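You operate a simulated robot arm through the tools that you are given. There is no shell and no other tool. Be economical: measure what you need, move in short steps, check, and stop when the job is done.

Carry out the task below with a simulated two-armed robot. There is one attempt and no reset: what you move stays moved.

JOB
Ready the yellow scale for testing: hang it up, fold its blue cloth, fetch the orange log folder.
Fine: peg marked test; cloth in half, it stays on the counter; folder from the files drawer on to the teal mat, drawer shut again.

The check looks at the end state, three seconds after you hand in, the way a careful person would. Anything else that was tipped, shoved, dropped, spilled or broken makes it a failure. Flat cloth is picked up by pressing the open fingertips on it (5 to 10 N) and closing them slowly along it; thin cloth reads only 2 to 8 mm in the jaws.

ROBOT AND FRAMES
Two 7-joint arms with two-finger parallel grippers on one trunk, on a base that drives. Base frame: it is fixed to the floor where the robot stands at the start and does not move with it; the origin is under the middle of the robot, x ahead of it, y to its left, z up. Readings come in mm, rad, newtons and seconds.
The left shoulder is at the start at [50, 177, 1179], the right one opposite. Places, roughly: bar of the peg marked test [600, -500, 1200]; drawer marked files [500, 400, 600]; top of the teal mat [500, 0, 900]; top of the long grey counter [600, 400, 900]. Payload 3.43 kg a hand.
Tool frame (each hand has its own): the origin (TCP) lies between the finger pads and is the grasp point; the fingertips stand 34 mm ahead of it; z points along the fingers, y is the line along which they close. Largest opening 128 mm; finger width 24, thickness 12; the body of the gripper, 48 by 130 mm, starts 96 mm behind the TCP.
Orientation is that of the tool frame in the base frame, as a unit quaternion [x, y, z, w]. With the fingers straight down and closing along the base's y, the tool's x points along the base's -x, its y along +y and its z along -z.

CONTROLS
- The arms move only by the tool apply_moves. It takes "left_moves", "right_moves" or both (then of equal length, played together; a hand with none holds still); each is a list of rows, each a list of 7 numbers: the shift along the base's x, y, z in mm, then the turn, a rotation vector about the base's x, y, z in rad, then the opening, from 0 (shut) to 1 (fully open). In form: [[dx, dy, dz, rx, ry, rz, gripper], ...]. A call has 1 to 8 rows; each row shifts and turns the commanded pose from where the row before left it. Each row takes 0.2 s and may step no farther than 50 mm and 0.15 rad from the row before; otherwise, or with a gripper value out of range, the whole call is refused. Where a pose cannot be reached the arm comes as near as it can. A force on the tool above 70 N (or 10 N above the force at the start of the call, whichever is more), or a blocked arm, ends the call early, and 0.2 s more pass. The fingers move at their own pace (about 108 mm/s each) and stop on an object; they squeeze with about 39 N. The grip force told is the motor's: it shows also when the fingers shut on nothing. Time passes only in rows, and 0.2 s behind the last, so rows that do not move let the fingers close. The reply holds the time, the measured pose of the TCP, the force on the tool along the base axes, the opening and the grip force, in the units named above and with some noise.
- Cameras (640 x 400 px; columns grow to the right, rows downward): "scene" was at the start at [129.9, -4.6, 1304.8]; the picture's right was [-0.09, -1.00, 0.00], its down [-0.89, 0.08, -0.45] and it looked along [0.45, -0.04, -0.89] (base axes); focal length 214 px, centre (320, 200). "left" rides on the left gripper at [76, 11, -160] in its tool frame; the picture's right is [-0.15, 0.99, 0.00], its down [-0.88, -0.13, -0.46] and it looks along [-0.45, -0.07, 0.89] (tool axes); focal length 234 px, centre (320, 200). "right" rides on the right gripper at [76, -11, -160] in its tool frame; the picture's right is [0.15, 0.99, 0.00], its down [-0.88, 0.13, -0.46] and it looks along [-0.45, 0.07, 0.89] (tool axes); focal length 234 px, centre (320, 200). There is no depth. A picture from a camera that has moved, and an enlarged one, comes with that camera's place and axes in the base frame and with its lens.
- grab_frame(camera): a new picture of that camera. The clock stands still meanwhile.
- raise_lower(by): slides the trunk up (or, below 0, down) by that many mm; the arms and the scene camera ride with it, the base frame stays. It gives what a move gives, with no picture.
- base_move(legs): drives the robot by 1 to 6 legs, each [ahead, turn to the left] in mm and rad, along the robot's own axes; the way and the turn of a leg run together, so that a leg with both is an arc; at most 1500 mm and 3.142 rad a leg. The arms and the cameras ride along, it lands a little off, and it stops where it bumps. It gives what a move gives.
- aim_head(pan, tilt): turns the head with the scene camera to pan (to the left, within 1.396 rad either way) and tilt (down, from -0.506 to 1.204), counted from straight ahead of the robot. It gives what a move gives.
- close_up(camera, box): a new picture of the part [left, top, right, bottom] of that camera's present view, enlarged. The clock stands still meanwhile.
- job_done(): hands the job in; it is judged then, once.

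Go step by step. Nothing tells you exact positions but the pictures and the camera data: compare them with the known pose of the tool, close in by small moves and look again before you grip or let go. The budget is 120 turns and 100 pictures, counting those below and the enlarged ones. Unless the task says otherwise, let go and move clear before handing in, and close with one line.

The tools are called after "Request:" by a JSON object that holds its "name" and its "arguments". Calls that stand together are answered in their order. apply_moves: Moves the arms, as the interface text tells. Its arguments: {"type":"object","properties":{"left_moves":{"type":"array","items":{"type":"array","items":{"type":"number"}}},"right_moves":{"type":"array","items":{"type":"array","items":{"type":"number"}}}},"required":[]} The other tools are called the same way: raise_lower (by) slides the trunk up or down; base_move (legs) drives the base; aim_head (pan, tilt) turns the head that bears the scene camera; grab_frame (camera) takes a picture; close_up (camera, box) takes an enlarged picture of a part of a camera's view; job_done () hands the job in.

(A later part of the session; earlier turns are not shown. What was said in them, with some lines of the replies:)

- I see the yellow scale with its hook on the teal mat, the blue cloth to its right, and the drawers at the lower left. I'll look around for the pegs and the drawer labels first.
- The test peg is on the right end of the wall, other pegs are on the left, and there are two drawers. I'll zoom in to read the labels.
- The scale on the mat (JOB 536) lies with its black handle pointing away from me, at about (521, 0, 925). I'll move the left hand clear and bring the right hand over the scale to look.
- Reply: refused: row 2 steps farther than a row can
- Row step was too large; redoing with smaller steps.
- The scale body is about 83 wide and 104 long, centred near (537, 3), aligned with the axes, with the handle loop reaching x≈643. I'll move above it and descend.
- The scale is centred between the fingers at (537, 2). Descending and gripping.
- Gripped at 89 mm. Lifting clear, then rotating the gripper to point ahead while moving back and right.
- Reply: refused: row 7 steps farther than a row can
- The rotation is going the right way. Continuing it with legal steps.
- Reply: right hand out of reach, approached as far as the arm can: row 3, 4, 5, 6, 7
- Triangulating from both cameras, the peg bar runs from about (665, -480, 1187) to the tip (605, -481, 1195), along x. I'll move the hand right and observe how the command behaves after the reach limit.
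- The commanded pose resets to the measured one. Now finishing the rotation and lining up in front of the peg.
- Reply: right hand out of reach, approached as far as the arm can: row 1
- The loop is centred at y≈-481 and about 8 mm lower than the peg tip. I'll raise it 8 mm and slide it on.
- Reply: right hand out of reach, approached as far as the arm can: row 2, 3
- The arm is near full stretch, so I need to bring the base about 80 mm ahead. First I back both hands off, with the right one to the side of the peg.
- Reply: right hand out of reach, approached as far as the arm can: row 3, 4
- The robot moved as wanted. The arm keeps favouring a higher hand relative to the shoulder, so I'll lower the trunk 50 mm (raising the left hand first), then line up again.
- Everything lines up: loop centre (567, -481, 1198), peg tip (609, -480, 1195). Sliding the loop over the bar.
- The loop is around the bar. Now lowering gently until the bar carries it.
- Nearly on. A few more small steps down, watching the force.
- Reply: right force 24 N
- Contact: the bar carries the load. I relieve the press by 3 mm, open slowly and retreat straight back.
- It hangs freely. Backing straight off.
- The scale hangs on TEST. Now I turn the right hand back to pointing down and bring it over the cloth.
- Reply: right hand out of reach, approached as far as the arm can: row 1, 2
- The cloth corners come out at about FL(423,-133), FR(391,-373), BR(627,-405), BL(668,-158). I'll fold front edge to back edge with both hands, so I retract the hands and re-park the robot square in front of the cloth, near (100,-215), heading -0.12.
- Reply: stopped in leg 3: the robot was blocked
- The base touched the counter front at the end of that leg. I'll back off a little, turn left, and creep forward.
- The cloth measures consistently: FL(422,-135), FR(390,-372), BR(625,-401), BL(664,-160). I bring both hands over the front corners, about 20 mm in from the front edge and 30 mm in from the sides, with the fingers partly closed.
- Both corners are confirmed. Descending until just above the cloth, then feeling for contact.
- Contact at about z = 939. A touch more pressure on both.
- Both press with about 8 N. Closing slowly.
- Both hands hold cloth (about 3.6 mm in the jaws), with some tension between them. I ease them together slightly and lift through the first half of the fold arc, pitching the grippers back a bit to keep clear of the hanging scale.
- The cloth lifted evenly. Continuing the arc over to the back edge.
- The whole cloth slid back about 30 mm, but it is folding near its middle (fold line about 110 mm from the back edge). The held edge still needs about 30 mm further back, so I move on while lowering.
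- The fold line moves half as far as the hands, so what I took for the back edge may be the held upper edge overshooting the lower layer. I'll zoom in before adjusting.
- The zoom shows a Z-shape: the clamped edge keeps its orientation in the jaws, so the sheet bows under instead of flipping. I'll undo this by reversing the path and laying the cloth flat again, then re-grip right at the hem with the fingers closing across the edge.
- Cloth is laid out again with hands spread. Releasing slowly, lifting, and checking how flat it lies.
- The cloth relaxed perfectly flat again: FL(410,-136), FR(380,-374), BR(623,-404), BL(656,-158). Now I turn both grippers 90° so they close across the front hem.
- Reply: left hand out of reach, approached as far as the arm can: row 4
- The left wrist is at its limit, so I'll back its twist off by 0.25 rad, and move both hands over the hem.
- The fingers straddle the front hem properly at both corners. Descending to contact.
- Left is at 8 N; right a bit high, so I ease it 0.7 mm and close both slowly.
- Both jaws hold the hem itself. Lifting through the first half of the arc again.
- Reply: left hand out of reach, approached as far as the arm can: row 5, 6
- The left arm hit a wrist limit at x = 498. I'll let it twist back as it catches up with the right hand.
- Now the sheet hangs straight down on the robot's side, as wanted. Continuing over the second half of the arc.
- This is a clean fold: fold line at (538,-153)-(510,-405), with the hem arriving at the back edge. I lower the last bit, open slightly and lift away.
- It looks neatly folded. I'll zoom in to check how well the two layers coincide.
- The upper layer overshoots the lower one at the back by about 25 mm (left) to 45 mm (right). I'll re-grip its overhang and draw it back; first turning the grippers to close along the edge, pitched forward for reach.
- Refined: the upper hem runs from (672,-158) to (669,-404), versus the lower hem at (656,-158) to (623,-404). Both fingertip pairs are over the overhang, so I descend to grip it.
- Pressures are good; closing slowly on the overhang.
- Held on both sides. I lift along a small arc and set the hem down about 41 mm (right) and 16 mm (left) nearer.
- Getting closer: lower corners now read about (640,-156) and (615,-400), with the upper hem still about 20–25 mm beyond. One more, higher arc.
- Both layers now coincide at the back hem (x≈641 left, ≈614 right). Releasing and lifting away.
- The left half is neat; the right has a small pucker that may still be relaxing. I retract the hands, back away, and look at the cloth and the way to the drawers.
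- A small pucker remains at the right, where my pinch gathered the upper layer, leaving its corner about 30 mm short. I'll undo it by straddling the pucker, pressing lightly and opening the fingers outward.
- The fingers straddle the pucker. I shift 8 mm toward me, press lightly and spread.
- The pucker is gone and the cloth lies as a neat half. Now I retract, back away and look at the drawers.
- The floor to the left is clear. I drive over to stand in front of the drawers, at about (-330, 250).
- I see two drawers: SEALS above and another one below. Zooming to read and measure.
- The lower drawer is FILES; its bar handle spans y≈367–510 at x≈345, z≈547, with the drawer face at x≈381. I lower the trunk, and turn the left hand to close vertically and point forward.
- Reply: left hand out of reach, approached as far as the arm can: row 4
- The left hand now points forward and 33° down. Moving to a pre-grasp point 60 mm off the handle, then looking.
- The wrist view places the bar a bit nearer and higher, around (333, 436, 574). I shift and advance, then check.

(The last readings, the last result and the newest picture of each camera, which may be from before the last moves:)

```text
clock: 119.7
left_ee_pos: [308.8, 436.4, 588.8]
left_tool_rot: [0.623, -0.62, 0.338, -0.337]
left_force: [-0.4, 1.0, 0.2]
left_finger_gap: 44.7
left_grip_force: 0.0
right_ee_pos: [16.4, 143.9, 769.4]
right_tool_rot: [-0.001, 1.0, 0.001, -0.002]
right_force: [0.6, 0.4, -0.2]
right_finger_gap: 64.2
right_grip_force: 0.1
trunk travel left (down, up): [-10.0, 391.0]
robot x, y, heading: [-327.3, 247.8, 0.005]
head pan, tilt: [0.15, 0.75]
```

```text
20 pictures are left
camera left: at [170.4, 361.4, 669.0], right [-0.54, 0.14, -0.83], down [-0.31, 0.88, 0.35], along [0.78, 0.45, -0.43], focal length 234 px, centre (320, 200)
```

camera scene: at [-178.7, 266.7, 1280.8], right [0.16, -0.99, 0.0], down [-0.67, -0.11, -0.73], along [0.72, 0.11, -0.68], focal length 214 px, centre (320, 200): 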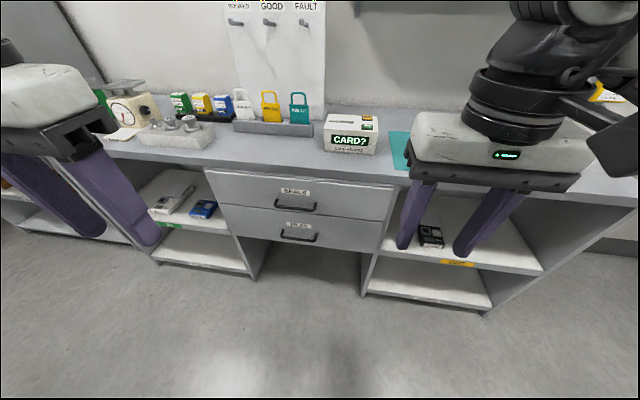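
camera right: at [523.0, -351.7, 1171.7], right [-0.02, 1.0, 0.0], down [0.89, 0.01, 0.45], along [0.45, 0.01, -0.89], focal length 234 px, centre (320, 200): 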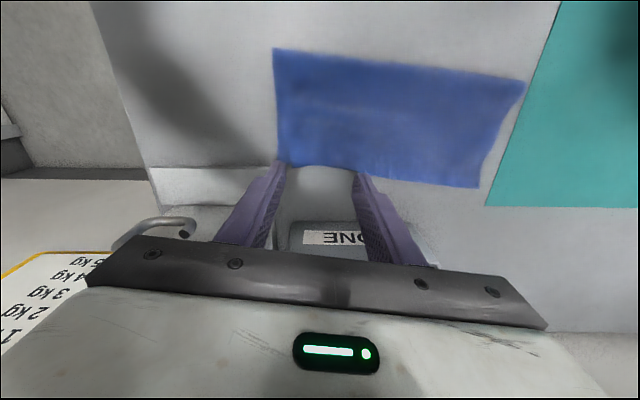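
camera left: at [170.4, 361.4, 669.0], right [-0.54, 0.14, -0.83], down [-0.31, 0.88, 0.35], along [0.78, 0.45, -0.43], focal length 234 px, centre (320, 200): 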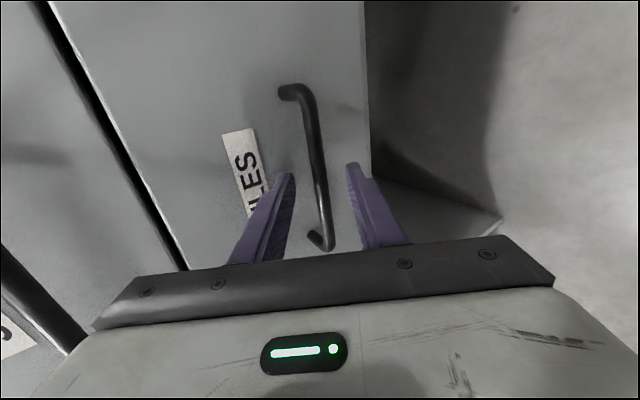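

The bar is centred between the fingers, right at the tips. Advancing 12 mm and closing.

Request:
{"name": "apply_moves", "arguments": {"left_moves": [[10, 0, -6.5, 0, 0, 0, 0.35], [0, 0, 0, 0, 0, 0, 0.35], [0, 0, 0, 0, 0, 0, 0.2], [0, 0, 0, 0, 0, 0, 0.05], [0, 0, 0, 0, 0, 0, 0], [0, 0, 0, 0, 0, 0, 0]]}}

```text
clock: 120.5
left_ee_pos: [317.7, 435.8, 582.7]
left_tool_rot: [0.622, -0.62, 0.339, -0.336]
left_force: [-7.8, 0.0, -5.6]
left_finger_gap: 12.2
left_grip_force: 5.1
right_ee_pos: [16.7, 142.7, 769.4]
right_tool_rot: [0.0, 1.0, 0.001, -0.002]
right_force: [0.8, 1.0, 0.2]
right_finger_gap: 64.1
right_grip_force: 0.0
trunk travel left (down, up): [-10.0, 391.0]
robot x, y, heading: [-329.3, 255.9, 0.006]
head pan, tilt: [0.15, 0.75]
stopped in row 4 (left hand): the force on the tool passed its limit (the readings are from after the stop); the commanded pose is now the measured one
```

Request:
{"name": "apply_moves", "arguments": {"left_moves": [[-1, 0, -1.5, 0, 0, 0, 0], [0, 0, 0, 0, 0, 0, 0], [0, 0, 0, 0, 0, 0, 0]]}}

```text
clock: 121.3
left_ee_pos: [318.4, 435.0, 585.1]
left_tool_rot: [0.623, -0.62, 0.338, -0.337]
left_force: [-1.7, -4.5, -16.8]
left_finger_gap: 11.5
left_grip_force: 45.3
right_ee_pos: [15.6, 142.9, 769.6]
right_tool_rot: [0.001, 1.0, 0.0, -0.002]
right_force: [0.6, -1.2, 0.5]
right_finger_gap: 64.0
right_grip_force: 0.0
trunk travel left (down, up): [-10.0, 391.0]
robot x, y, heading: [-330.6, 249.8, 0.009]
head pan, tilt: [0.15, 0.75]
```

The handle is gripped. Testing a short pull.

Request:
{"name": "apply_moves", "arguments": {"left_moves": [[-10, 0, -1.5, 0, 0, 0, 0], [-20, 0, 0, 0, 0, 0, 0], [-25, 0, 0, 0, 0, 0, 0], [0, 0, 0, 0, 0, 0, 0]]}}

```text
clock: 122.3
left_ee_pos: [262.9, 435.0, 583.5]
left_tool_rot: [0.622, -0.619, 0.34, -0.337]
left_force: [-0.4, -2.7, -13.6]
left_finger_gap: 11.6
left_grip_force: 44.8
right_ee_pos: [16.6, 144.3, 771.0]
right_tool_rot: [0.0, 1.0, 0.0, -0.003]
right_force: [0.7, -0.3, -1.2]
right_finger_gap: 63.9
right_grip_force: 0.0
trunk travel left (down, up): [-10.0, 391.0]
robot x, y, heading: [-330.5, 250.8, 0.01]
head pan, tilt: [0.15, 0.75]
```

The drawer slides freely. Pulling further by driving back, then looking inside.

Request:
{"name": "base_move", "arguments": {"legs": [[-170, 0]]}}

Request:
{"name": "aim_head", "arguments": {"pan": 0.2, "tilt": 0.65}}

Request:
{"name": "grab_frame", "arguments": {"camera": "scene"}}

```text
clock: 123.8
left_ee_pos: [94.4, 435.8, 584.2]
left_tool_rot: [0.624, -0.618, 0.339, -0.337]
left_force: [0.1, 0.3, -17.2]
left_finger_gap: 11.5
left_grip_force: 44.6
right_ee_pos: [-152.8, 142.1, 768.9]
right_tool_rot: [-0.001, 1.0, 0.0, -0.002]
right_force: [-0.3, 0.5, -1.1]
right_finger_gap: 64.0
right_grip_force: 0.1
trunk travel left (down, up): [-10.0, 391.0]
robot x, y, heading: [-497.1, 249.1, 0.006]
head pan, tilt: [0.15, 0.75]
```

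```text
clock: 124.5
left_ee_pos: [93.5, 435.6, 584.1]
left_tool_rot: [0.623, -0.619, 0.339, -0.338]
left_force: [-0.1, 0.4, -5.0]
left_finger_gap: 11.5
left_grip_force: 45.4
right_ee_pos: [-153.5, 142.6, 769.8]
right_tool_rot: [-0.001, 1.0, 0.0, -0.002]
right_force: [-0.3, 0.5, -0.1]
right_finger_gap: 63.8
right_grip_force: 0.0
trunk travel left (down, up): [-10.0, 391.0]
robot x, y, heading: [-495.9, 251.8, 0.007]
head pan, tilt: [0.201, 0.649]
```

```text
19 pictures are left
camera scene: at [-345.3, 270.7, 999.2], right [0.21, -0.98, 0.0], down [-0.59, -0.13, -0.8], along [0.78, 0.16, -0.61], focal length 214 px, centre (320, 200)
```

scene: 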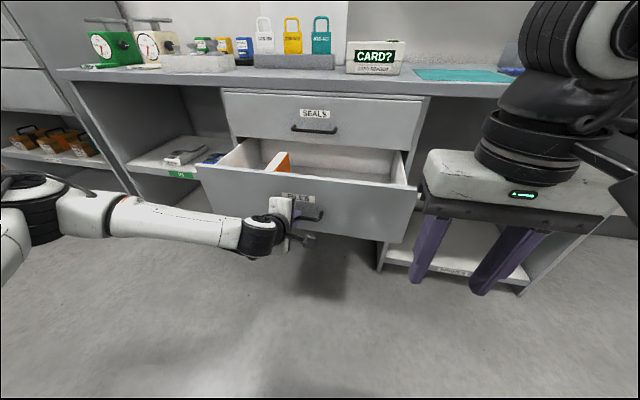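

The drawer is open and something orange stands inside. Zooming in.

Request:
{"name": "close_up", "arguments": {"camera": "scene", "box": [190, 125, 430, 245]}}

```text
2.67 times, centred on (310, 185) of scene
camera zoom: at [-345.3, 270.7, 999.2], right [0.21, -0.98, 0.0], down [-0.59, -0.13, -0.8], along [0.78, 0.16, -0.61], focal length 572 px, centre (347, 240)
```

zoom: 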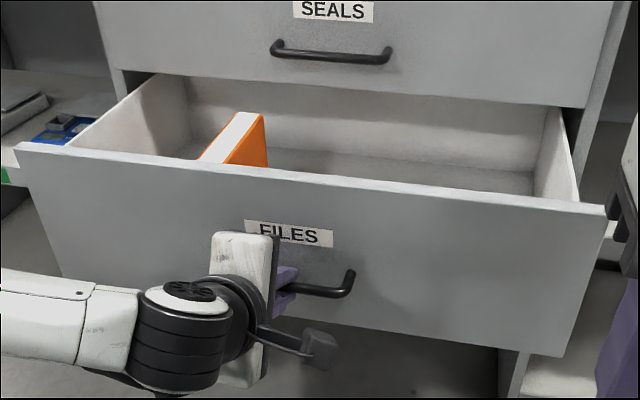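

The orange folder stands in the left part of the drawer, its far end still near the counter front. I pull the drawer about 80 mm further.

Request:
{"name": "base_move", "arguments": {"legs": [[-80, 0]]}}

```text
clock: 125.5
left_ee_pos: [12.9, 435.8, 583.4]
left_tool_rot: [0.623, -0.619, 0.338, -0.338]
left_force: [-0.7, 3.4, -8.7]
left_finger_gap: 11.4
left_grip_force: 44.8
right_ee_pos: [-232.2, 142.2, 769.1]
right_tool_rot: [-0.001, 1.0, 0.0, -0.002]
right_force: [-0.1, -0.1, 0.7]
right_finger_gap: 64.0
right_grip_force: 0.1
trunk travel left (down, up): [-10.0, 391.0]
robot x, y, heading: [-578.1, 250.3, 0.011]
head pan, tilt: [0.201, 0.649]
```

Now open about 305 mm. I release the handle, back the hand off, and raise the trunk for a view from above.

Request:
{"name": "apply_moves", "arguments": {"left_moves": [[0, 0, 0, 0, 0, 0, 0.2], [0, 0, 0, 0, 0, 0, 0.4], [-17, 0, 11, 0, 0, 0, 0.4], [-25, 0, 16, 0, 0, 0, 0.4], [-30, 0, 20, 0, 0, 0, 0.4], [-30, 0, 30, 0, 0, 0, 0.4], [0, 0, 0, 0, 0, 0, 0.4]]}}

Request:
{"name": "raise_lower", "arguments": {"by": 300}}

Request:
{"name": "apply_moves", "arguments": {"left_moves": [[5, 0, 5, 0, 0.1418, 0, 1], [5, 0, 5, 0, 0.1418, 0, 1], [5, 0, 5, 0, 0.1418, 0, 1], [5, 0, 5, 0, 0.1418, 0, 1], [5, 0, 5, 0, 0.1418, 0, 1], [5, 0, 5, 0, 0.1418, 0, 1], [5, 0, 5, 0, 0.1418, 0, 1], [0, 0, 0, 0, 0, 0, 1]]}}

Request:
{"name": "apply_moves", "arguments": {"left_moves": [[5, 0, 0, 0, 0, -0.1428, 1], [5, 0, 0, 0, 0, -0.1428, 1], [5, 0, 0, 0, 0, -0.1428, 1], [5, 0, 0, 0, 0, -0.1428, 1], [5, 0, 0, 0, 0, -0.1428, 1], [5, 0, 0, 0, 0, -0.1428, 1], [5, 0, 0, 0, 0, -0.1428, 1], [5, 0, 0, 0, 0, -0.1428, 1]]}}

```text
clock: 127.1
left_ee_pos: [-89.3, 434.8, 660.8]
left_tool_rot: [0.623, -0.618, 0.339, -0.338]
left_force: [-0.3, 0.1, -0.2]
left_finger_gap: 50.9
left_grip_force: 0.0
right_ee_pos: [-233.5, 142.2, 771.3]
right_tool_rot: [-0.001, 1.0, 0.001, -0.002]
right_force: [0.6, -0.2, 0.0]
right_finger_gap: 63.8
right_grip_force: 0.1
trunk travel left (down, up): [-10.0, 391.0]
robot x, y, heading: [-579.8, 248.6, 0.014]
head pan, tilt: [0.201, 0.649]
```

```text
clock: 130.1
left_ee_pos: [-89.2, 433.6, 961.6]
left_tool_rot: [0.623, -0.618, 0.34, -0.339]
left_force: [0.2, -0.7, -1.0]
left_finger_gap: 51.4
left_grip_force: 0.0
right_ee_pos: [-233.2, 140.8, 1069.8]
right_tool_rot: [-0.001, 1.0, 0.001, -0.002]
right_force: [0.8, -0.4, 0.0]
right_finger_gap: 64.0
right_grip_force: 0.0
trunk travel left (down, up): [-310.0, 91.0]
robot x, y, heading: [-577.6, 249.5, 0.004]
head pan, tilt: [0.201, 0.649]
```

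```text
clock: 131.9
left_ee_pos: [-54.2, 435.8, 997.2]
left_tool_rot: [0.709, -0.705, 0.001, -0.004]
left_force: [-0.4, 0.4, 0.4]
left_finger_gap: 128.1
left_grip_force: 0.2
right_ee_pos: [-232.2, 142.4, 1069.6]
right_tool_rot: [-0.001, 1.0, 0.001, -0.002]
right_force: [0.5, -0.9, -0.4]
right_finger_gap: 64.2
right_grip_force: 0.1
trunk travel left (down, up): [-310.0, 91.0]
robot x, y, heading: [-579.4, 247.6, 0.011]
head pan, tilt: [0.201, 0.649]
```

```text
clock: 133.7
left_ee_pos: [-13.0, 433.9, 996.0]
left_tool_rot: [-0.214, 0.977, -0.003, 0.002]
left_force: [-0.4, -0.9, -0.7]
left_finger_gap: 128.1
left_grip_force: 0.0
right_ee_pos: [-232.8, 141.8, 1069.7]
right_tool_rot: [0.0, 1.0, 0.001, -0.001]
right_force: [0.7, 0.0, 0.0]
right_finger_gap: 63.9
right_grip_force: 0.1
trunk travel left (down, up): [-310.0, 91.0]
robot x, y, heading: [-577.3, 249.4, 0.007]
head pan, tilt: [0.201, 0.649]
```

Request:
{"name": "apply_moves", "arguments": {"left_moves": [[0, 30, 0, 0, 0, -0.1428, 1], [0, 30, 0, 0, 0, -0.1428, 1], [0, 30, 0, 0, 0, -0.14, 1], [0, 0, 0, 0, 0, 0, 1]]}}

Request:
{"name": "grab_frame", "arguments": {"camera": "left"}}

Request:
{"name": "close_up", "arguments": {"camera": "scene", "box": [200, 150, 440, 300]}}

```text
clock: 134.7
left_ee_pos: [-13.5, 525.4, 995.7]
left_tool_rot: [-0.003, 1.0, -0.003, 0.001]
left_force: [-0.3, -0.7, 0.4]
left_finger_gap: 128.0
left_grip_force: 0.0
right_ee_pos: [-232.2, 142.1, 1071.2]
right_tool_rot: [-0.001, 1.0, 0.001, -0.002]
right_force: [-0.4, 0.3, 0.5]
right_finger_gap: 64.1
right_grip_force: 0.0
trunk travel left (down, up): [-310.0, 91.0]
robot x, y, heading: [-578.0, 252.1, 0.008]
head pan, tilt: [0.201, 0.649]
```

```text
17 pictures are left
camera left: at [-90.3, 537.8, 1155.8], right [0.14, 0.99, -0.01], down [0.88, -0.12, 0.46], along [0.45, -0.07, -0.89], focal length 234 px, centre (320, 200)
```

left: 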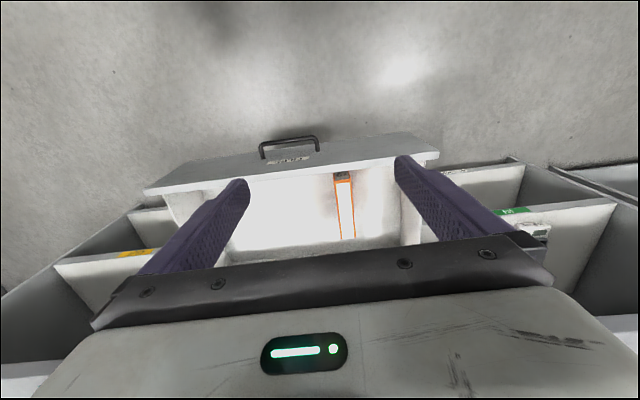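

```text
2.67 times, centred on (320, 225) of scene
camera zoom: at [-425.8, 269.8, 1299.3], right [0.21, -0.98, 0.0], down [-0.59, -0.13, -0.8], along [0.78, 0.17, -0.6], focal length 572 px, centre (320, 133)
```

zoom: 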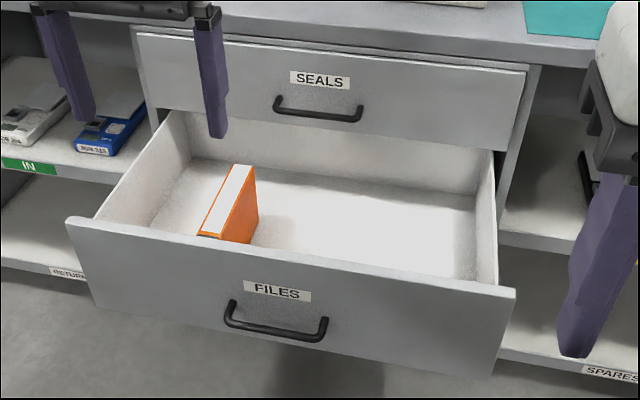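

The folder's top edge runs from about (105,553) to (265,555) at z≈670, about 38 mm thick and some 125 mm high. I drive 300 mm closer so the left hand can reach it from above, and look again.

Request:
{"name": "base_move", "arguments": {"legs": [[300, 0]]}}

Request:
{"name": "apply_moves", "arguments": {"left_moves": [[-34, 9, -10, 0, 0, 0, 0.7], [-34, 9, -20, 0, 0, 0, 0.7], [-34, 9, -30, 0, 0, 0, 0.7], [0, 0, -45, 0, 0, 0, 0.7], [0, 0, -45, 0, 0, 0, 0.7], [0, 0, -45, 0, 0, 0, 0.7], [0, 0, -30, 0, 0, 0, 0.7], [0, 0, 0, 0, 0, 0, 0.7]]}}

Request:
{"name": "grab_frame", "arguments": {"camera": "left"}}

```text
clock: 136.8
left_ee_pos: [286.0, 527.6, 995.2]
left_tool_rot: [-0.006, 1.0, -0.003, 0.002]
left_force: [-1.8, -0.7, -0.3]
left_finger_gap: 128.2
left_grip_force: 0.0
right_ee_pos: [69.0, 146.9, 1070.0]
right_tool_rot: [-0.002, 1.0, 0.0, -0.002]
right_force: [-0.6, -0.4, -0.2]
right_finger_gap: 63.8
right_grip_force: 0.0
trunk travel left (down, up): [-310.0, 91.0]
robot x, y, heading: [-275.5, 252.6, 0.013]
head pan, tilt: [0.201, 0.649]
```

```text
clock: 138.6
left_ee_pos: [183.2, 555.8, 771.3]
left_tool_rot: [-0.006, 1.0, -0.003, 0.002]
left_force: [0.4, 0.1, 0.0]
left_finger_gap: 89.6
left_grip_force: 0.0
right_ee_pos: [68.6, 144.9, 1070.3]
right_tool_rot: [-0.003, 1.0, 0.002, -0.002]
right_force: [0.0, -1.0, -0.2]
right_finger_gap: 63.9
right_grip_force: 0.0
trunk travel left (down, up): [-310.0, 91.0]
robot x, y, heading: [-278.8, 255.7, 0.012]
head pan, tilt: [0.201, 0.649]
```

```text
15 pictures are left
camera left: at [108.0, 567.9, 931.2], right [0.13, 0.99, -0.01], down [0.88, -0.12, 0.46], along [0.45, -0.07, -0.89], focal length 234 px, centre (320, 200)
```

left: 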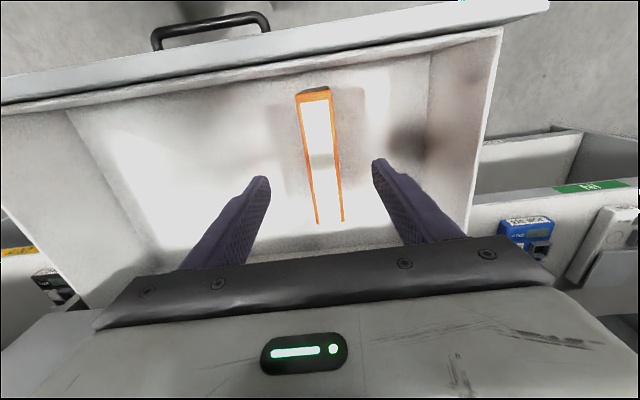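

The folder is centred at (195, 557). Descending and gripping it near its middle.

Request:
{"name": "apply_moves", "arguments": {"left_moves": [[5, 0.5, -40, 0, 0, 0, 0.7], [5, 0.5, -40, 0, 0, 0, 0.7], [0, 0, -30, 0, 0, 0, 0.7], [0, 0, -18, 0, 0, 0, 0.7], [0, 0, 0, 0, 0, 0, 0.5], [0, 0, 0, 0, 0, 0, 0.35], [0, 0, 0, 0, 0, 0, 0.15], [0, 0, 0, 0, 0, 0, 0.15]]}}

Request:
{"name": "grab_frame", "arguments": {"camera": "left"}}

```text
clock: 140.4
left_ee_pos: [193.1, 555.4, 642.8]
left_tool_rot: [-0.006, 1.0, -0.003, 0.002]
left_force: [0.2, -1.0, -0.2]
left_finger_gap: 39.9
left_grip_force: 38.7
right_ee_pos: [68.9, 146.4, 1070.7]
right_tool_rot: [-0.002, 1.0, 0.0, -0.002]
right_force: [-0.1, 0.4, -0.7]
right_finger_gap: 63.7
right_grip_force: 0.1
trunk travel left (down, up): [-310.0, 91.0]
robot x, y, heading: [-277.5, 254.1, 0.01]
head pan, tilt: [0.201, 0.649]
```

```text
14 pictures are left
camera left: at [118.1, 569.4, 803.3], right [0.13, 0.99, -0.01], down [0.88, -0.12, 0.46], along [0.45, -0.07, -0.89], focal length 234 px, centre (320, 200)
```

left: 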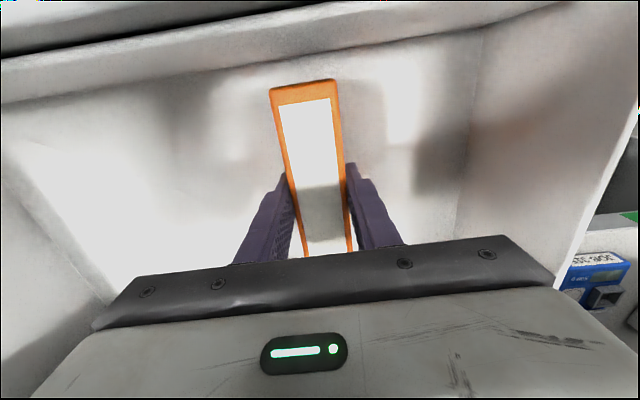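

Firmly held (39.9 mm). Lifting straight up, clear of the drawer.

Request:
{"name": "apply_moves", "arguments": {"left_moves": [[0, 0, 25, 0, 0, 0, 0.15], [0, 0, 48, 0, 0, 0, 0.15], [0, 0, 48, 0, 0, 0, 0.15], [0, 0, 48, 0, 0, 0, 0.15], [0, 0, 48, 0, 0, 0, 0.15], [0, 0, 48, 0, 0, 0, 0.15], [0, 0, 48, 0, 0, 0, 0.15], [0, 0, 48, 0, 0, 0, 0.15]]}}

Request:
{"name": "apply_moves", "arguments": {"left_moves": [[-10, -20, 40, 0, 0, 0, 0.15], [-10, -30, 30, 0, 0, 0, 0.15], [-10, -30, 0, 0, 0, 0, 0.15], [0, -30, 0, 0, 0, 0, 0.15], [0, 0, 0, 0, 0, 0, 0.15]]}}

Request:
{"name": "grab_frame", "arguments": {"camera": "scene"}}

```text
clock: 142.2
left_ee_pos: [192.3, 557.5, 1003.4]
left_tool_rot: [-0.005, 1.0, -0.003, 0.002]
left_force: [0.0, 0.7, -3.2]
left_finger_gap: 39.6
left_grip_force: 39.3
right_ee_pos: [68.0, 145.7, 1070.9]
right_tool_rot: [-0.003, 1.0, 0.001, -0.001]
right_force: [0.1, 0.1, 0.6]
right_finger_gap: 64.0
right_grip_force: 0.1
trunk travel left (down, up): [-310.0, 91.0]
robot x, y, heading: [-278.9, 254.6, 0.012]
head pan, tilt: [0.201, 0.649]
```

```text
clock: 143.4
left_ee_pos: [164.7, 445.3, 1074.1]
left_tool_rot: [-0.006, 1.0, -0.003, 0.003]
left_force: [0.5, -0.6, -3.3]
left_finger_gap: 39.8
left_grip_force: 38.8
right_ee_pos: [67.8, 146.0, 1069.9]
right_tool_rot: [-0.002, 1.0, 0.0, -0.002]
right_force: [0.2, -0.1, -0.8]
right_finger_gap: 64.1
right_grip_force: 0.1
trunk travel left (down, up): [-310.0, 91.0]
robot x, y, heading: [-277.9, 253.7, 0.009]
head pan, tilt: [0.201, 0.649]
```

```text
13 pictures are left
camera scene: at [-124.7, 273.9, 1299.3], right [0.21, -0.98, 0.0], down [-0.59, -0.13, -0.8], along [0.78, 0.17, -0.6], focal length 214 px, centre (320, 200)
```

scene: 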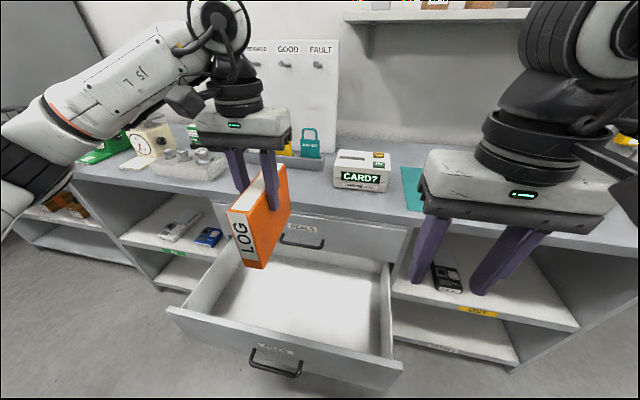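

I hold the LOG folder. I bring the hands in, back off and drive to stand before the mat, keeping right of the open drawer.

Request:
{"name": "apply_moves", "arguments": {"left_moves": [[0, -35, 10, 0, 0, 0, 0.15], [0, -35, 10, 0, 0, 0, 0.15], [0, -40, 0, 0, 0, 0, 0.15], [0, 0, 0, 0, 0, 0, 0.15]], "right_moves": [[0, -35, 0, 0, 0, 0, 0.5], [0, -35, 0, 0, 0, 0, 0.5], [0, -20, 0, 0, 0, 0, 0.5], [0, 0, 0, 0, 0, 0, 0.5]]}}

Request:
{"name": "base_move", "arguments": {"legs": [[-100, 0], [0, -0.9], [420, 0], [0, 0.89]]}}

```text
clock: 144.4
left_ee_pos: [165.5, 336.3, 1094.2]
left_tool_rot: [-0.006, 1.0, -0.004, 0.002]
left_force: [-1.1, 0.4, -2.8]
left_finger_gap: 39.8
left_grip_force: 38.7
right_ee_pos: [68.1, 55.8, 1070.4]
right_tool_rot: [-0.002, 1.0, 0.0, -0.002]
right_force: [0.1, 0.5, -0.4]
right_finger_gap: 64.0
right_grip_force: 0.0
trunk travel left (down, up): [-310.0, 91.0]
robot x, y, heading: [-277.3, 257.1, 0.012]
head pan, tilt: [0.201, 0.649]
```

```text
clock: 152.1
left_ee_pos: [334.6, -38.8, 1092.8]
left_tool_rot: [0.041, 0.999, -0.003, 0.001]
left_force: [1.2, -0.1, -3.5]
left_finger_gap: 39.7
left_grip_force: 38.9
right_ee_pos: [210.3, -308.7, 1070.1]
right_tool_rot: [0.045, 0.999, 0.001, -0.002]
right_force: [-0.2, 0.7, 0.6]
right_finger_gap: 63.8
right_grip_force: 0.0
trunk travel left (down, up): [-310.0, 91.0]
robot x, y, heading: [-112.1, -82.2, -0.089]
head pan, tilt: [0.201, 0.649]
stopped in leg 4: the robot was blocked; the commanded pose is now the measured one
```

The base touched something while turning, likely the drawer's corner on its left. Let me look.

Request:
{"name": "aim_head", "arguments": {"pan": 0.7, "tilt": 1.1}}

Request:
{"name": "grab_frame", "arguments": {"camera": "scene"}}

```text
clock: 153.0
left_ee_pos: [334.6, -37.8, 1093.7]
left_tool_rot: [0.041, 0.999, -0.003, 0.0]
left_force: [0.1, -0.1, -3.6]
left_finger_gap: 39.8
left_grip_force: 39.2
right_ee_pos: [209.6, -307.9, 1071.0]
right_tool_rot: [0.045, 0.999, 0.001, -0.002]
right_force: [-0.5, -0.1, -0.3]
right_finger_gap: 64.2
right_grip_force: 0.1
trunk travel left (down, up): [-310.0, 91.0]
robot x, y, heading: [-117.3, -78.0, -0.083]
head pan, tilt: [0.7, 1.1]
```

```text
12 pictures are left
camera scene: at [4.5, -48.2, 1265.0], right [0.58, -0.82, 0.0], down [-0.73, -0.51, -0.45], along [0.37, 0.26, -0.89], focal length 214 px, centre (320, 200)
```

scene: 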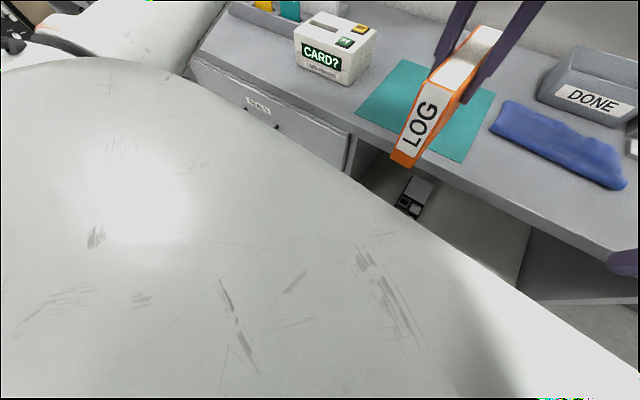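

The view is blocked by my own shoulder, but the contact was with the drawer's right end. I turn away, back off, and come in again further right.

Request:
{"name": "base_move", "arguments": {"legs": [[0, -0.1], [-200, 0], [0, -0.3], [220, 0], [0, 0.48], [140, 0]]}}

Request:
{"name": "aim_head", "arguments": {"pan": 0.15, "tilt": 0.85}}

Request:
{"name": "grab_frame", "arguments": {"camera": "scene"}}

```text
clock: 159.7
left_ee_pos: [468.3, -64.8, 1093.5]
left_tool_rot: [-0.001, 1.0, -0.004, 0.001]
left_force: [1.0, -0.4, -3.0]
left_finger_gap: 39.8
left_grip_force: 38.1
right_ee_pos: [366.7, -345.8, 1070.0]
right_tool_rot: [0.002, 1.0, 0.001, -0.002]
right_force: [0.3, 0.3, 0.2]
right_finger_gap: 64.2
right_grip_force: 0.0
trunk travel left (down, up): [-310.0, 91.0]
robot x, y, heading: [24.0, -147.1, 0.005]
head pan, tilt: [0.7, 1.1]
```

```text
clock: 160.7
left_ee_pos: [467.4, -65.5, 1093.4]
left_tool_rot: [-0.001, 1.0, -0.004, 0.0]
left_force: [0.4, 0.1, -3.4]
left_finger_gap: 40.0
left_grip_force: 38.9
right_ee_pos: [367.1, -345.9, 1070.2]
right_tool_rot: [0.003, 1.0, 0.0, -0.002]
right_force: [0.5, 0.2, 0.2]
right_finger_gap: 64.1
right_grip_force: 0.1
trunk travel left (down, up): [-310.0, 91.0]
robot x, y, heading: [27.6, -144.2, -0.001]
head pan, tilt: [0.15, 0.85]
```

```text
11 pictures are left
camera scene: at [169.2, -132.5, 1282.7], right [0.15, -0.99, 0.0], down [-0.74, -0.11, -0.66], along [0.65, 0.1, -0.75], focal length 214 px, centre (320, 200)
```

scene: 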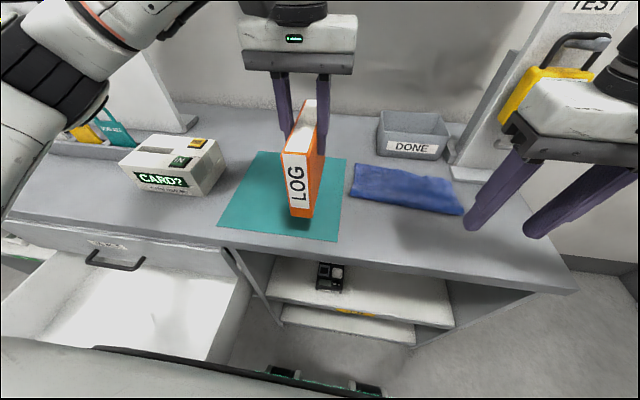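

Well placed now: the mat centre is at about (520,-5). Moving the folder over it and lowering.

Request:
{"name": "apply_moves", "arguments": {"left_moves": [[25, 30, 0, 0, 0, 0, 0.15], [25, 30, 0, 0, 0, 0, 0.15], [0, 0, -40, 0, 0, 0, 0.15], [0, 0, -30, 0, 0, 0, 0.15], [0, 0, -10, 0, 0, 0, 0.15], [0, 0, 0, 0, 0, 0, 0.15]]}}

Request:
{"name": "close_up", "arguments": {"camera": "scene", "box": [200, 90, 400, 250]}}

```text
clock: 162.1
left_ee_pos: [515.9, -6.3, 1019.3]
left_tool_rot: [-0.002, 1.0, -0.004, 0.007]
left_force: [3.8, 4.4, 32.6]
left_finger_gap: 40.0
left_grip_force: 38.8
right_ee_pos: [364.8, -346.2, 1071.4]
right_tool_rot: [0.002, 1.0, 0.0, 0.0]
right_force: [0.4, 0.3, -1.0]
right_finger_gap: 64.3
right_grip_force: 0.1
trunk travel left (down, up): [-310.0, 91.0]
robot x, y, heading: [26.1, -148.3, -0.001]
head pan, tilt: [0.15, 0.85]
```

```text
2.50 times, centred on (300, 170) of scene
camera zoom: at [166.8, -133.0, 1283.5], right [0.15, -0.99, 0.0], down [-0.74, -0.11, -0.66], along [0.65, 0.1, -0.75], focal length 536 px, centre (370, 275)
```

zoom: 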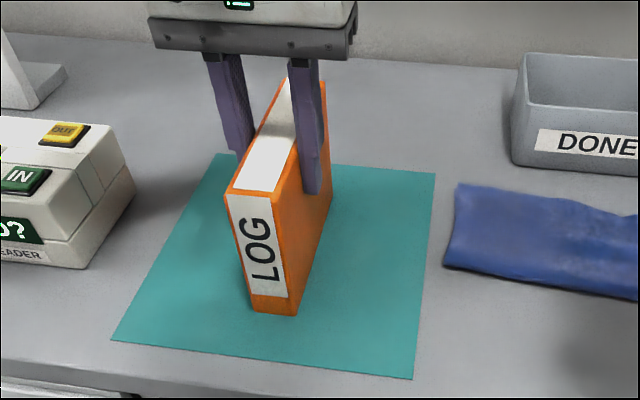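

The folder stands on the mat with too much press; I ease up, release and lift away.

Request:
{"name": "apply_moves", "arguments": {"left_moves": [[0, 0, 3, 0, 0, 0, 0.15], [0, 0, 2, 0, 0, 0, 0.15], [0, 0, 0, 0, 0, 0, 0.15]]}}

```text
clock: 162.9
left_ee_pos: [517.2, -6.7, 1019.2]
left_tool_rot: [-0.001, 1.0, -0.004, 0.001]
left_force: [1.7, 0.3, 6.9]
left_finger_gap: 39.6
left_grip_force: 39.0
right_ee_pos: [366.7, -345.5, 1069.6]
right_tool_rot: [0.003, 1.0, 0.0, -0.001]
right_force: [0.2, -0.1, 0.3]
right_finger_gap: 63.9
right_grip_force: 0.0
trunk travel left (down, up): [-310.0, 91.0]
robot x, y, heading: [24.6, -144.7, 0.003]
head pan, tilt: [0.15, 0.85]
```

Request:
{"name": "apply_moves", "arguments": {"left_moves": [[0, 0, 1, 0, 0, 0, 0.34], [0, 0, 0, 0, 0, 0, 0.4], [0, 0, 0, 0, 0, 0, 0.6], [0, 0, 0, 0, 0, 0, 0.7], [0, 0, 30, 0, 0, 0, 0.7], [0, 0, 45, 0, 0, 0, 0.7], [0, 0, 45, 0, 0, 0, 0.7], [-40, 0, 10, 0, 0, 0, 0.7]]}}

Request:
{"name": "apply_moves", "arguments": {"left_moves": [[-45, 0, 0, 0, 0, 0, 0.3], [-45, 5, 0, 0, 0, 0, 0.1], [-30, 5, 0, 0, 0, 0, 0], [0, 0, 0, 0, 0, 0, 0]]}}

Request:
{"name": "grab_frame", "arguments": {"camera": "scene"}}

```text
clock: 164.7
left_ee_pos: [475.9, -6.0, 1149.9]
left_tool_rot: [0.0, 1.0, -0.004, 0.002]
left_force: [0.1, 1.1, -0.6]
left_finger_gap: 89.8
left_grip_force: 0.1
right_ee_pos: [366.5, -345.9, 1071.6]
right_tool_rot: [0.002, 1.0, 0.0, -0.002]
right_force: [-0.3, 0.1, -0.5]
right_finger_gap: 64.0
right_grip_force: 0.0
trunk travel left (down, up): [-310.0, 91.0]
robot x, y, heading: [21.8, -145.6, 0.003]
head pan, tilt: [0.15, 0.85]
```

```text
clock: 165.7
left_ee_pos: [356.9, 4.9, 1150.9]
left_tool_rot: [-0.001, 1.0, -0.004, 0.002]
left_force: [0.0, 0.0, 0.0]
left_finger_gap: 0.0
left_grip_force: 33.3
right_ee_pos: [367.4, -346.1, 1070.6]
right_tool_rot: [0.003, 1.0, 0.001, -0.002]
right_force: [0.0, -0.6, -0.8]
right_finger_gap: 64.1
right_grip_force: 0.1
trunk travel left (down, up): [-310.0, 91.0]
robot x, y, heading: [22.4, -145.6, 0.0]
head pan, tilt: [0.15, 0.85]
```

```text
9 pictures are left
camera scene: at [169.1, -132.6, 1282.7], right [0.15, -0.99, 0.0], down [-0.74, -0.11, -0.66], along [0.65, 0.1, -0.75], focal length 214 px, centre (320, 200)
```

scene: 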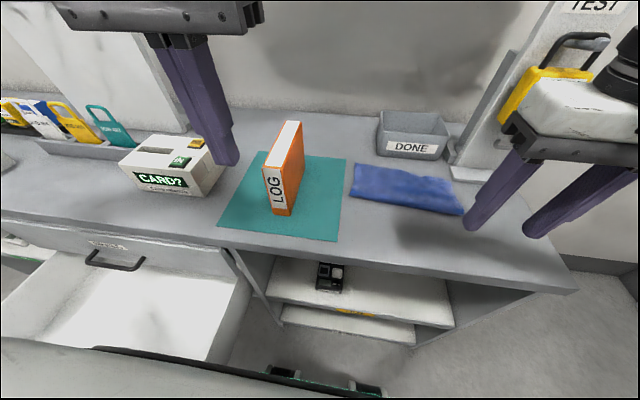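

The folder stands on the mat by itself. Now I drive back to the drawer to shut it.

Request:
{"name": "base_move", "arguments": {"legs": [[-300, 0], [0, -0.885], [-505, 0], [0, 0.885]]}}

Request:
{"name": "apply_moves", "arguments": {"left_moves": [[-10, 30, -10, 0, -0.145, 0, 0], [-10, 30, -10, 0, -0.145, 0, 0], [0, 20, -10, 0, -0.145, 0, 0], [0, 10, -10, 0, -0.145, 0, 0], [0, 0, -10, 0, -0.145, 0, 0], [0, 0, 0, 0, -0.145, 0, 0], [0, 0, 0, 0, -0.1, 0, 0], [0, 0, 0, 0, 0, 0, 0]]}}

Request:
{"name": "raise_lower", "arguments": {"by": -300}}

```text
clock: 174.8
left_ee_pos: [-258.5, 392.7, 1150.2]
left_tool_rot: [-0.003, 1.0, -0.003, 0.002]
left_force: [0.0, 0.6, 0.3]
left_finger_gap: 0.1
left_grip_force: 32.8
right_ee_pos: [-248.1, 41.3, 1070.6]
right_tool_rot: [0.0, 1.0, 0.0, -0.003]
right_force: [-1.0, 0.5, -0.3]
right_finger_gap: 63.9
right_grip_force: 0.1
trunk travel left (down, up): [-310.0, 91.0]
robot x, y, heading: [-588.0, 241.6, 0.011]
head pan, tilt: [0.15, 0.85]
```

```text
clock: 176.7
left_ee_pos: [-211.2, 483.0, 1187.3]
left_tool_rot: [-0.002, 0.884, -0.004, 0.467]
left_force: [0.0, -0.6, -0.4]
left_finger_gap: 0.1
left_grip_force: 32.7
left hand out of reach, approached as far as the arm can: row 4, 5, 6, 7
right_ee_pos: [-247.7, 40.7, 1070.0]
right_tool_rot: [0.0, 1.0, 0.001, -0.002]
right_force: [0.8, 0.1, -0.9]
right_finger_gap: 63.9
right_grip_force: 0.1
trunk travel left (down, up): [-310.0, 91.0]
robot x, y, heading: [-591.2, 240.1, 0.006]
head pan, tilt: [0.15, 0.85]
```

```text
clock: 179.7
left_ee_pos: [-211.0, 483.4, 887.5]
left_tool_rot: [-0.001, 0.885, -0.005, 0.466]
left_force: [0.1, 0.9, -0.9]
left_finger_gap: 0.0
left_grip_force: 32.8
right_ee_pos: [-247.6, 40.9, 770.7]
right_tool_rot: [0.0, 1.0, 0.001, -0.001]
right_force: [-0.4, 0.1, 0.8]
right_finger_gap: 64.2
right_grip_force: 0.0
trunk travel left (down, up): [-10.0, 391.0]
robot x, y, heading: [-586.3, 242.2, 0.013]
head pan, tilt: [0.15, 0.85]
```

Request:
{"name": "apply_moves", "arguments": {"left_moves": [[29, -6.5, -32, 0, 0, 0, 0], [29, -6.5, -32, 0, 0, 0, 0], [29, -6.5, -32, 0, 0, 0, 0], [29, -6.5, -32, 0, 0, 0, 0], [29, -6.5, -32, 0, 0, 0, 0], [29, -6.5, -32, 0, 0, 0, 0], [29, -6.5, -32, 0, 0, 0, 0], [0, 0, 0, 0, 0, 0, 0]]}}

Request:
{"name": "grab_frame", "arguments": {"camera": "left"}}

```text
clock: 181.4
left_ee_pos: [-6.6, 437.8, 663.5]
left_tool_rot: [-0.002, 0.885, -0.004, 0.466]
left_force: [-0.4, 0.2, -0.7]
left_finger_gap: 0.0
left_grip_force: 33.0
right_ee_pos: [-247.0, 40.8, 769.4]
right_tool_rot: [0.001, 1.0, 0.0, -0.002]
right_force: [-0.2, 0.9, -0.3]
right_finger_gap: 64.0
right_grip_force: 0.0
trunk travel left (down, up): [-10.0, 391.0]
robot x, y, heading: [-592.8, 237.0, 0.007]
head pan, tilt: [0.15, 0.85]
```

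```text
8 pictures are left
camera left: at [-181.0, 451.0, 691.4], right [0.08, 0.99, 0.11], down [0.12, -0.12, 0.99], along [0.99, -0.07, -0.13], focal length 234 px, centre (320, 200)
```

left: 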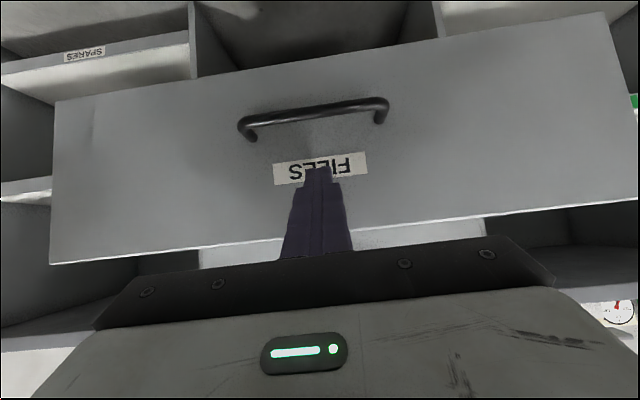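

The closed fingertips face the FILES label squarely. I push the drawer by driving ahead, leaving the last bit to the arm.

Request:
{"name": "base_move", "arguments": {"legs": [[325, 0]]}}

Request:
{"name": "apply_moves", "arguments": {"left_moves": [[10, 0, 0, 0, 0, 0, 0], [8, 0, 0, 0, 0, 0, 0], [6, 0, 0, 0, 0, 0, 0], [6, 0, 0, 0, 0, 0, 0], [0, 0, 0, 0, 0, 0, 0]]}}

Request:
{"name": "grab_frame", "arguments": {"camera": "scene"}}

```text
clock: 183.6
left_ee_pos: [315.2, 443.6, 663.1]
left_tool_rot: [-0.003, 0.885, -0.004, 0.466]
left_force: [-0.6, 0.2, -0.4]
left_finger_gap: 0.2
left_grip_force: 32.9
right_ee_pos: [75.7, 44.3, 770.6]
right_tool_rot: [-0.002, 1.0, 0.0, -0.001]
right_force: [-0.7, -0.7, -0.1]
right_finger_gap: 63.9
right_grip_force: 0.1
trunk travel left (down, up): [-10.0, 391.0]
robot x, y, heading: [-268.2, 243.4, 0.008]
head pan, tilt: [0.15, 0.85]
```

```text
clock: 184.3
left_ee_pos: [324.5, 441.2, 661.2]
left_tool_rot: [-0.001, 0.888, -0.005, 0.46]
left_force: [-20.4, -1.1, 6.8]
left_finger_gap: 0.0
left_grip_force: 33.0
right_ee_pos: [73.1, 45.3, 770.8]
right_tool_rot: [-0.003, 1.0, 0.0, -0.001]
right_force: [-0.3, 0.7, 0.0]
right_finger_gap: 64.0
right_grip_force: 0.0
trunk travel left (down, up): [-10.0, 391.0]
robot x, y, heading: [-267.0, 243.6, 0.014]
head pan, tilt: [0.15, 0.85]
stopped in row 3 (left hand): the force on the tool passed its limit (the readings are from after the stop); the commanded pose is now the measured one
```

```text
7 pictures are left
camera scene: at [-127.2, 256.9, 983.0], right [0.16, -0.99, 0.0], down [-0.74, -0.12, -0.66], along [0.65, 0.11, -0.75], focal length 214 px, centre (320, 200)
```

scene: 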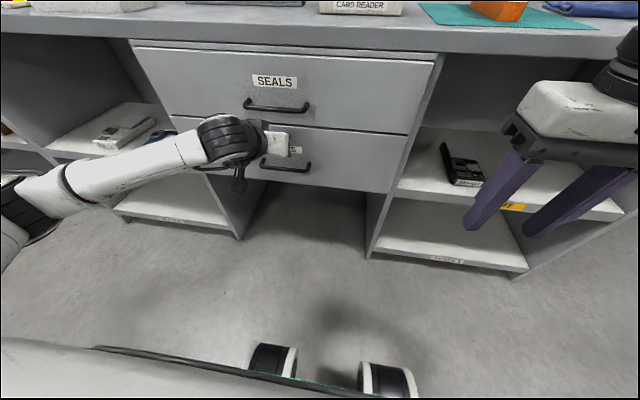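

The push met a firm stop. I withdraw the hand and zoom in to see whether the drawer is flush.

Request:
{"name": "apply_moves", "arguments": {"left_moves": [[-30, 0, 15, 0, 0, 0, 0], [-40, 0, 25, 0, 0, 0, 0], [-40, 10, 25, 0, 0, 0, 0], [-40, 20, 10, 0, 0, 0, 0], [0, 0, 0, 0, 0, 0, 0]]}}

Request:
{"name": "close_up", "arguments": {"camera": "scene", "box": [100, 20, 460, 220]}}

```text
clock: 185.5
left_ee_pos: [194.5, 472.3, 738.7]
left_tool_rot: [-0.002, 0.889, -0.004, 0.459]
left_force: [-1.1, 0.1, -0.3]
left_finger_gap: 0.0
left_grip_force: 33.0
left hand out of reach, approached as far as the arm can: row 4
right_ee_pos: [73.8, 45.4, 770.7]
right_tool_rot: [-0.003, 1.0, 0.0, -0.002]
right_force: [0.1, -0.1, 1.2]
right_finger_gap: 64.2
right_grip_force: 0.0
trunk travel left (down, up): [-10.0, 391.0]
robot x, y, heading: [-270.4, 242.3, 0.007]
head pan, tilt: [0.15, 0.85]
```

```text
1.78 times, centred on (280, 120) of scene
camera zoom: at [-125.5, 256.9, 982.7], right [0.16, -0.99, 0.0], down [-0.74, -0.12, -0.66], along [0.65, 0.11, -0.75], focal length 381 px, centre (391, 342)
```

zoom: 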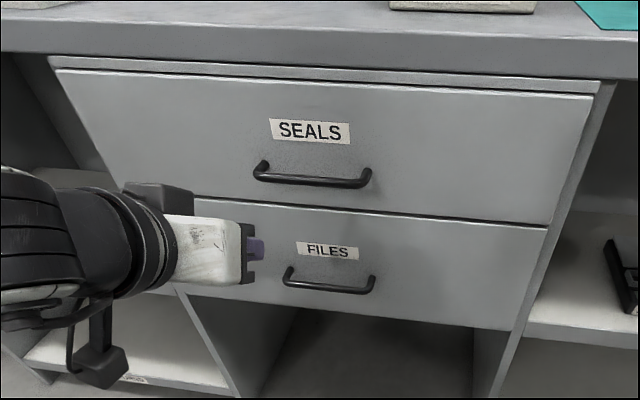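

The drawer is flush again. Final check of the counter: I back off, raise the trunk and look.

Request:
{"name": "base_move", "arguments": {"legs": [[-150, 0]]}}

Request:
{"name": "raise_lower", "arguments": {"by": 340}}

Request:
{"name": "aim_head", "arguments": {"pan": -0.6, "tilt": 0.45}}

Request:
{"name": "grab_frame", "arguments": {"camera": "scene"}}

```text
clock: 186.9
left_ee_pos: [45.4, 469.1, 738.3]
left_tool_rot: [-0.001, 0.888, -0.004, 0.46]
left_force: [0.8, 1.4, 1.1]
left_finger_gap: 0.0
left_grip_force: 33.0
right_ee_pos: [-73.1, 43.7, 770.2]
right_tool_rot: [-0.003, 1.0, 0.001, -0.002]
right_force: [-0.6, -0.9, 0.2]
right_finger_gap: 64.2
right_grip_force: 0.0
trunk travel left (down, up): [-10.0, 391.0]
robot x, y, heading: [-418.9, 238.6, 0.014]
head pan, tilt: [0.15, 0.85]
```

```text
clock: 190.2
left_ee_pos: [47.6, 468.9, 1079.0]
left_tool_rot: [-0.002, 0.888, -0.004, 0.46]
left_force: [-0.4, 0.3, 0.1]
left_finger_gap: 0.1
left_grip_force: 32.7
right_ee_pos: [-73.2, 44.3, 1109.6]
right_tool_rot: [-0.003, 1.0, -0.001, -0.002]
right_force: [-0.4, 0.0, 0.2]
right_finger_gap: 63.9
right_grip_force: 0.0
trunk travel left (down, up): [-350.0, 51.0]
robot x, y, heading: [-422.3, 241.0, 0.011]
head pan, tilt: [0.15, 0.85]
```

```text
clock: 191.3
left_ee_pos: [46.3, 468.9, 1077.7]
left_tool_rot: [-0.003, 0.888, -0.003, 0.459]
left_force: [0.9, 0.0, 0.1]
left_finger_gap: 0.0
left_grip_force: 33.8
right_ee_pos: [-73.1, 43.9, 1110.4]
right_tool_rot: [-0.002, 1.0, 0.001, -0.002]
right_force: [0.2, 0.1, 0.7]
right_finger_gap: 63.9
right_grip_force: 0.1
trunk travel left (down, up): [-350.0, 51.0]
robot x, y, heading: [-417.0, 236.8, 0.015]
head pan, tilt: [-0.6, 0.45]
```

```text
5 pictures are left
camera scene: at [-274.0, 191.6, 1357.1], right [-0.55, -0.83, 0.0], down [-0.36, 0.24, -0.9], along [0.75, -0.5, -0.44], focal length 214 px, centre (320, 200)
```

scene: 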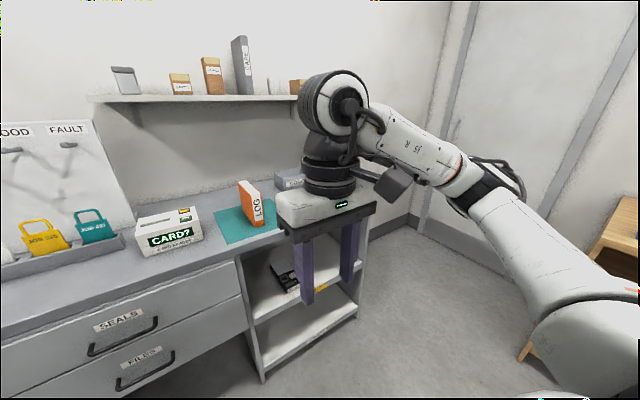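

All is in order here; the right arm hides the cloth and the peg. I turn the base a little for one last view of those.

Request:
{"name": "base_move", "arguments": {"legs": [[0, -0.55]]}}

Request:
{"name": "aim_head", "arguments": {"pan": 0.0, "tilt": 0.4}}

Request:
{"name": "close_up", "arguments": {"camera": "scene", "box": [220, 120, 420, 245]}}

```text
clock: 193.2
left_ee_pos: [97.0, 193.5, 1078.6]
left_tool_rot: [0.237, 0.855, -0.128, 0.442]
left_force: [1.3, 0.2, -0.3]
left_finger_gap: 0.0
left_grip_force: 32.9
right_ee_pos: [-225.4, -107.6, 1110.3]
right_tool_rot: [0.268, 0.963, 0.001, -0.002]
right_force: [-0.2, -0.4, 0.0]
right_finger_gap: 64.0
right_grip_force: 0.1
trunk travel left (down, up): [-350.0, 51.0]
robot x, y, heading: [-416.6, 243.6, -0.536]
head pan, tilt: [-0.6, 0.45]
```

```text
clock: 194.2
left_ee_pos: [98.7, 193.7, 1078.3]
left_tool_rot: [0.238, 0.856, -0.128, 0.441]
left_force: [-0.3, 0.3, 0.6]
left_finger_gap: 0.0
left_grip_force: 33.0
right_ee_pos: [-225.7, -106.4, 1110.0]
right_tool_rot: [0.267, 0.964, 0.002, -0.002]
right_force: [0.3, 0.5, 1.1]
right_finger_gap: 63.9
right_grip_force: 0.0
trunk travel left (down, up): [-350.0, 51.0]
robot x, y, heading: [-416.8, 241.5, -0.536]
head pan, tilt: [0.0, 0.4]
```

```text
3.20 times, centred on (320, 182) of scene
camera zoom: at [-280.7, 158.7, 1361.9], right [-0.51, -0.86, 0.0], down [-0.33, 0.2, -0.92], along [0.79, -0.47, -0.39], focal length 686 px, centre (320, 256)
```

zoom: 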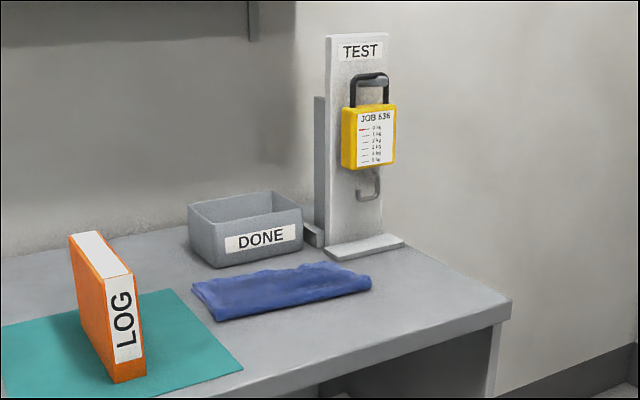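

The scale hangs on TEST, the cloth lies folded in half on the counter, the LOG folder is on the mat, and the FILES drawer is shut. Both hands are clear, so I'm handing in.

Request:
{"name": "job_done", "arguments": {}}

```text
The job is handed in.
```

The yellow scale (JOB 536) hangs on the TEST peg, its blue cloth is folded in half on the counter, and the orange LOG folder is on the teal mat with the FILES drawer shut; on the way my base bumped the counter front and what was probably the open drawer's right end, but the last pictures showed nothing out of place.
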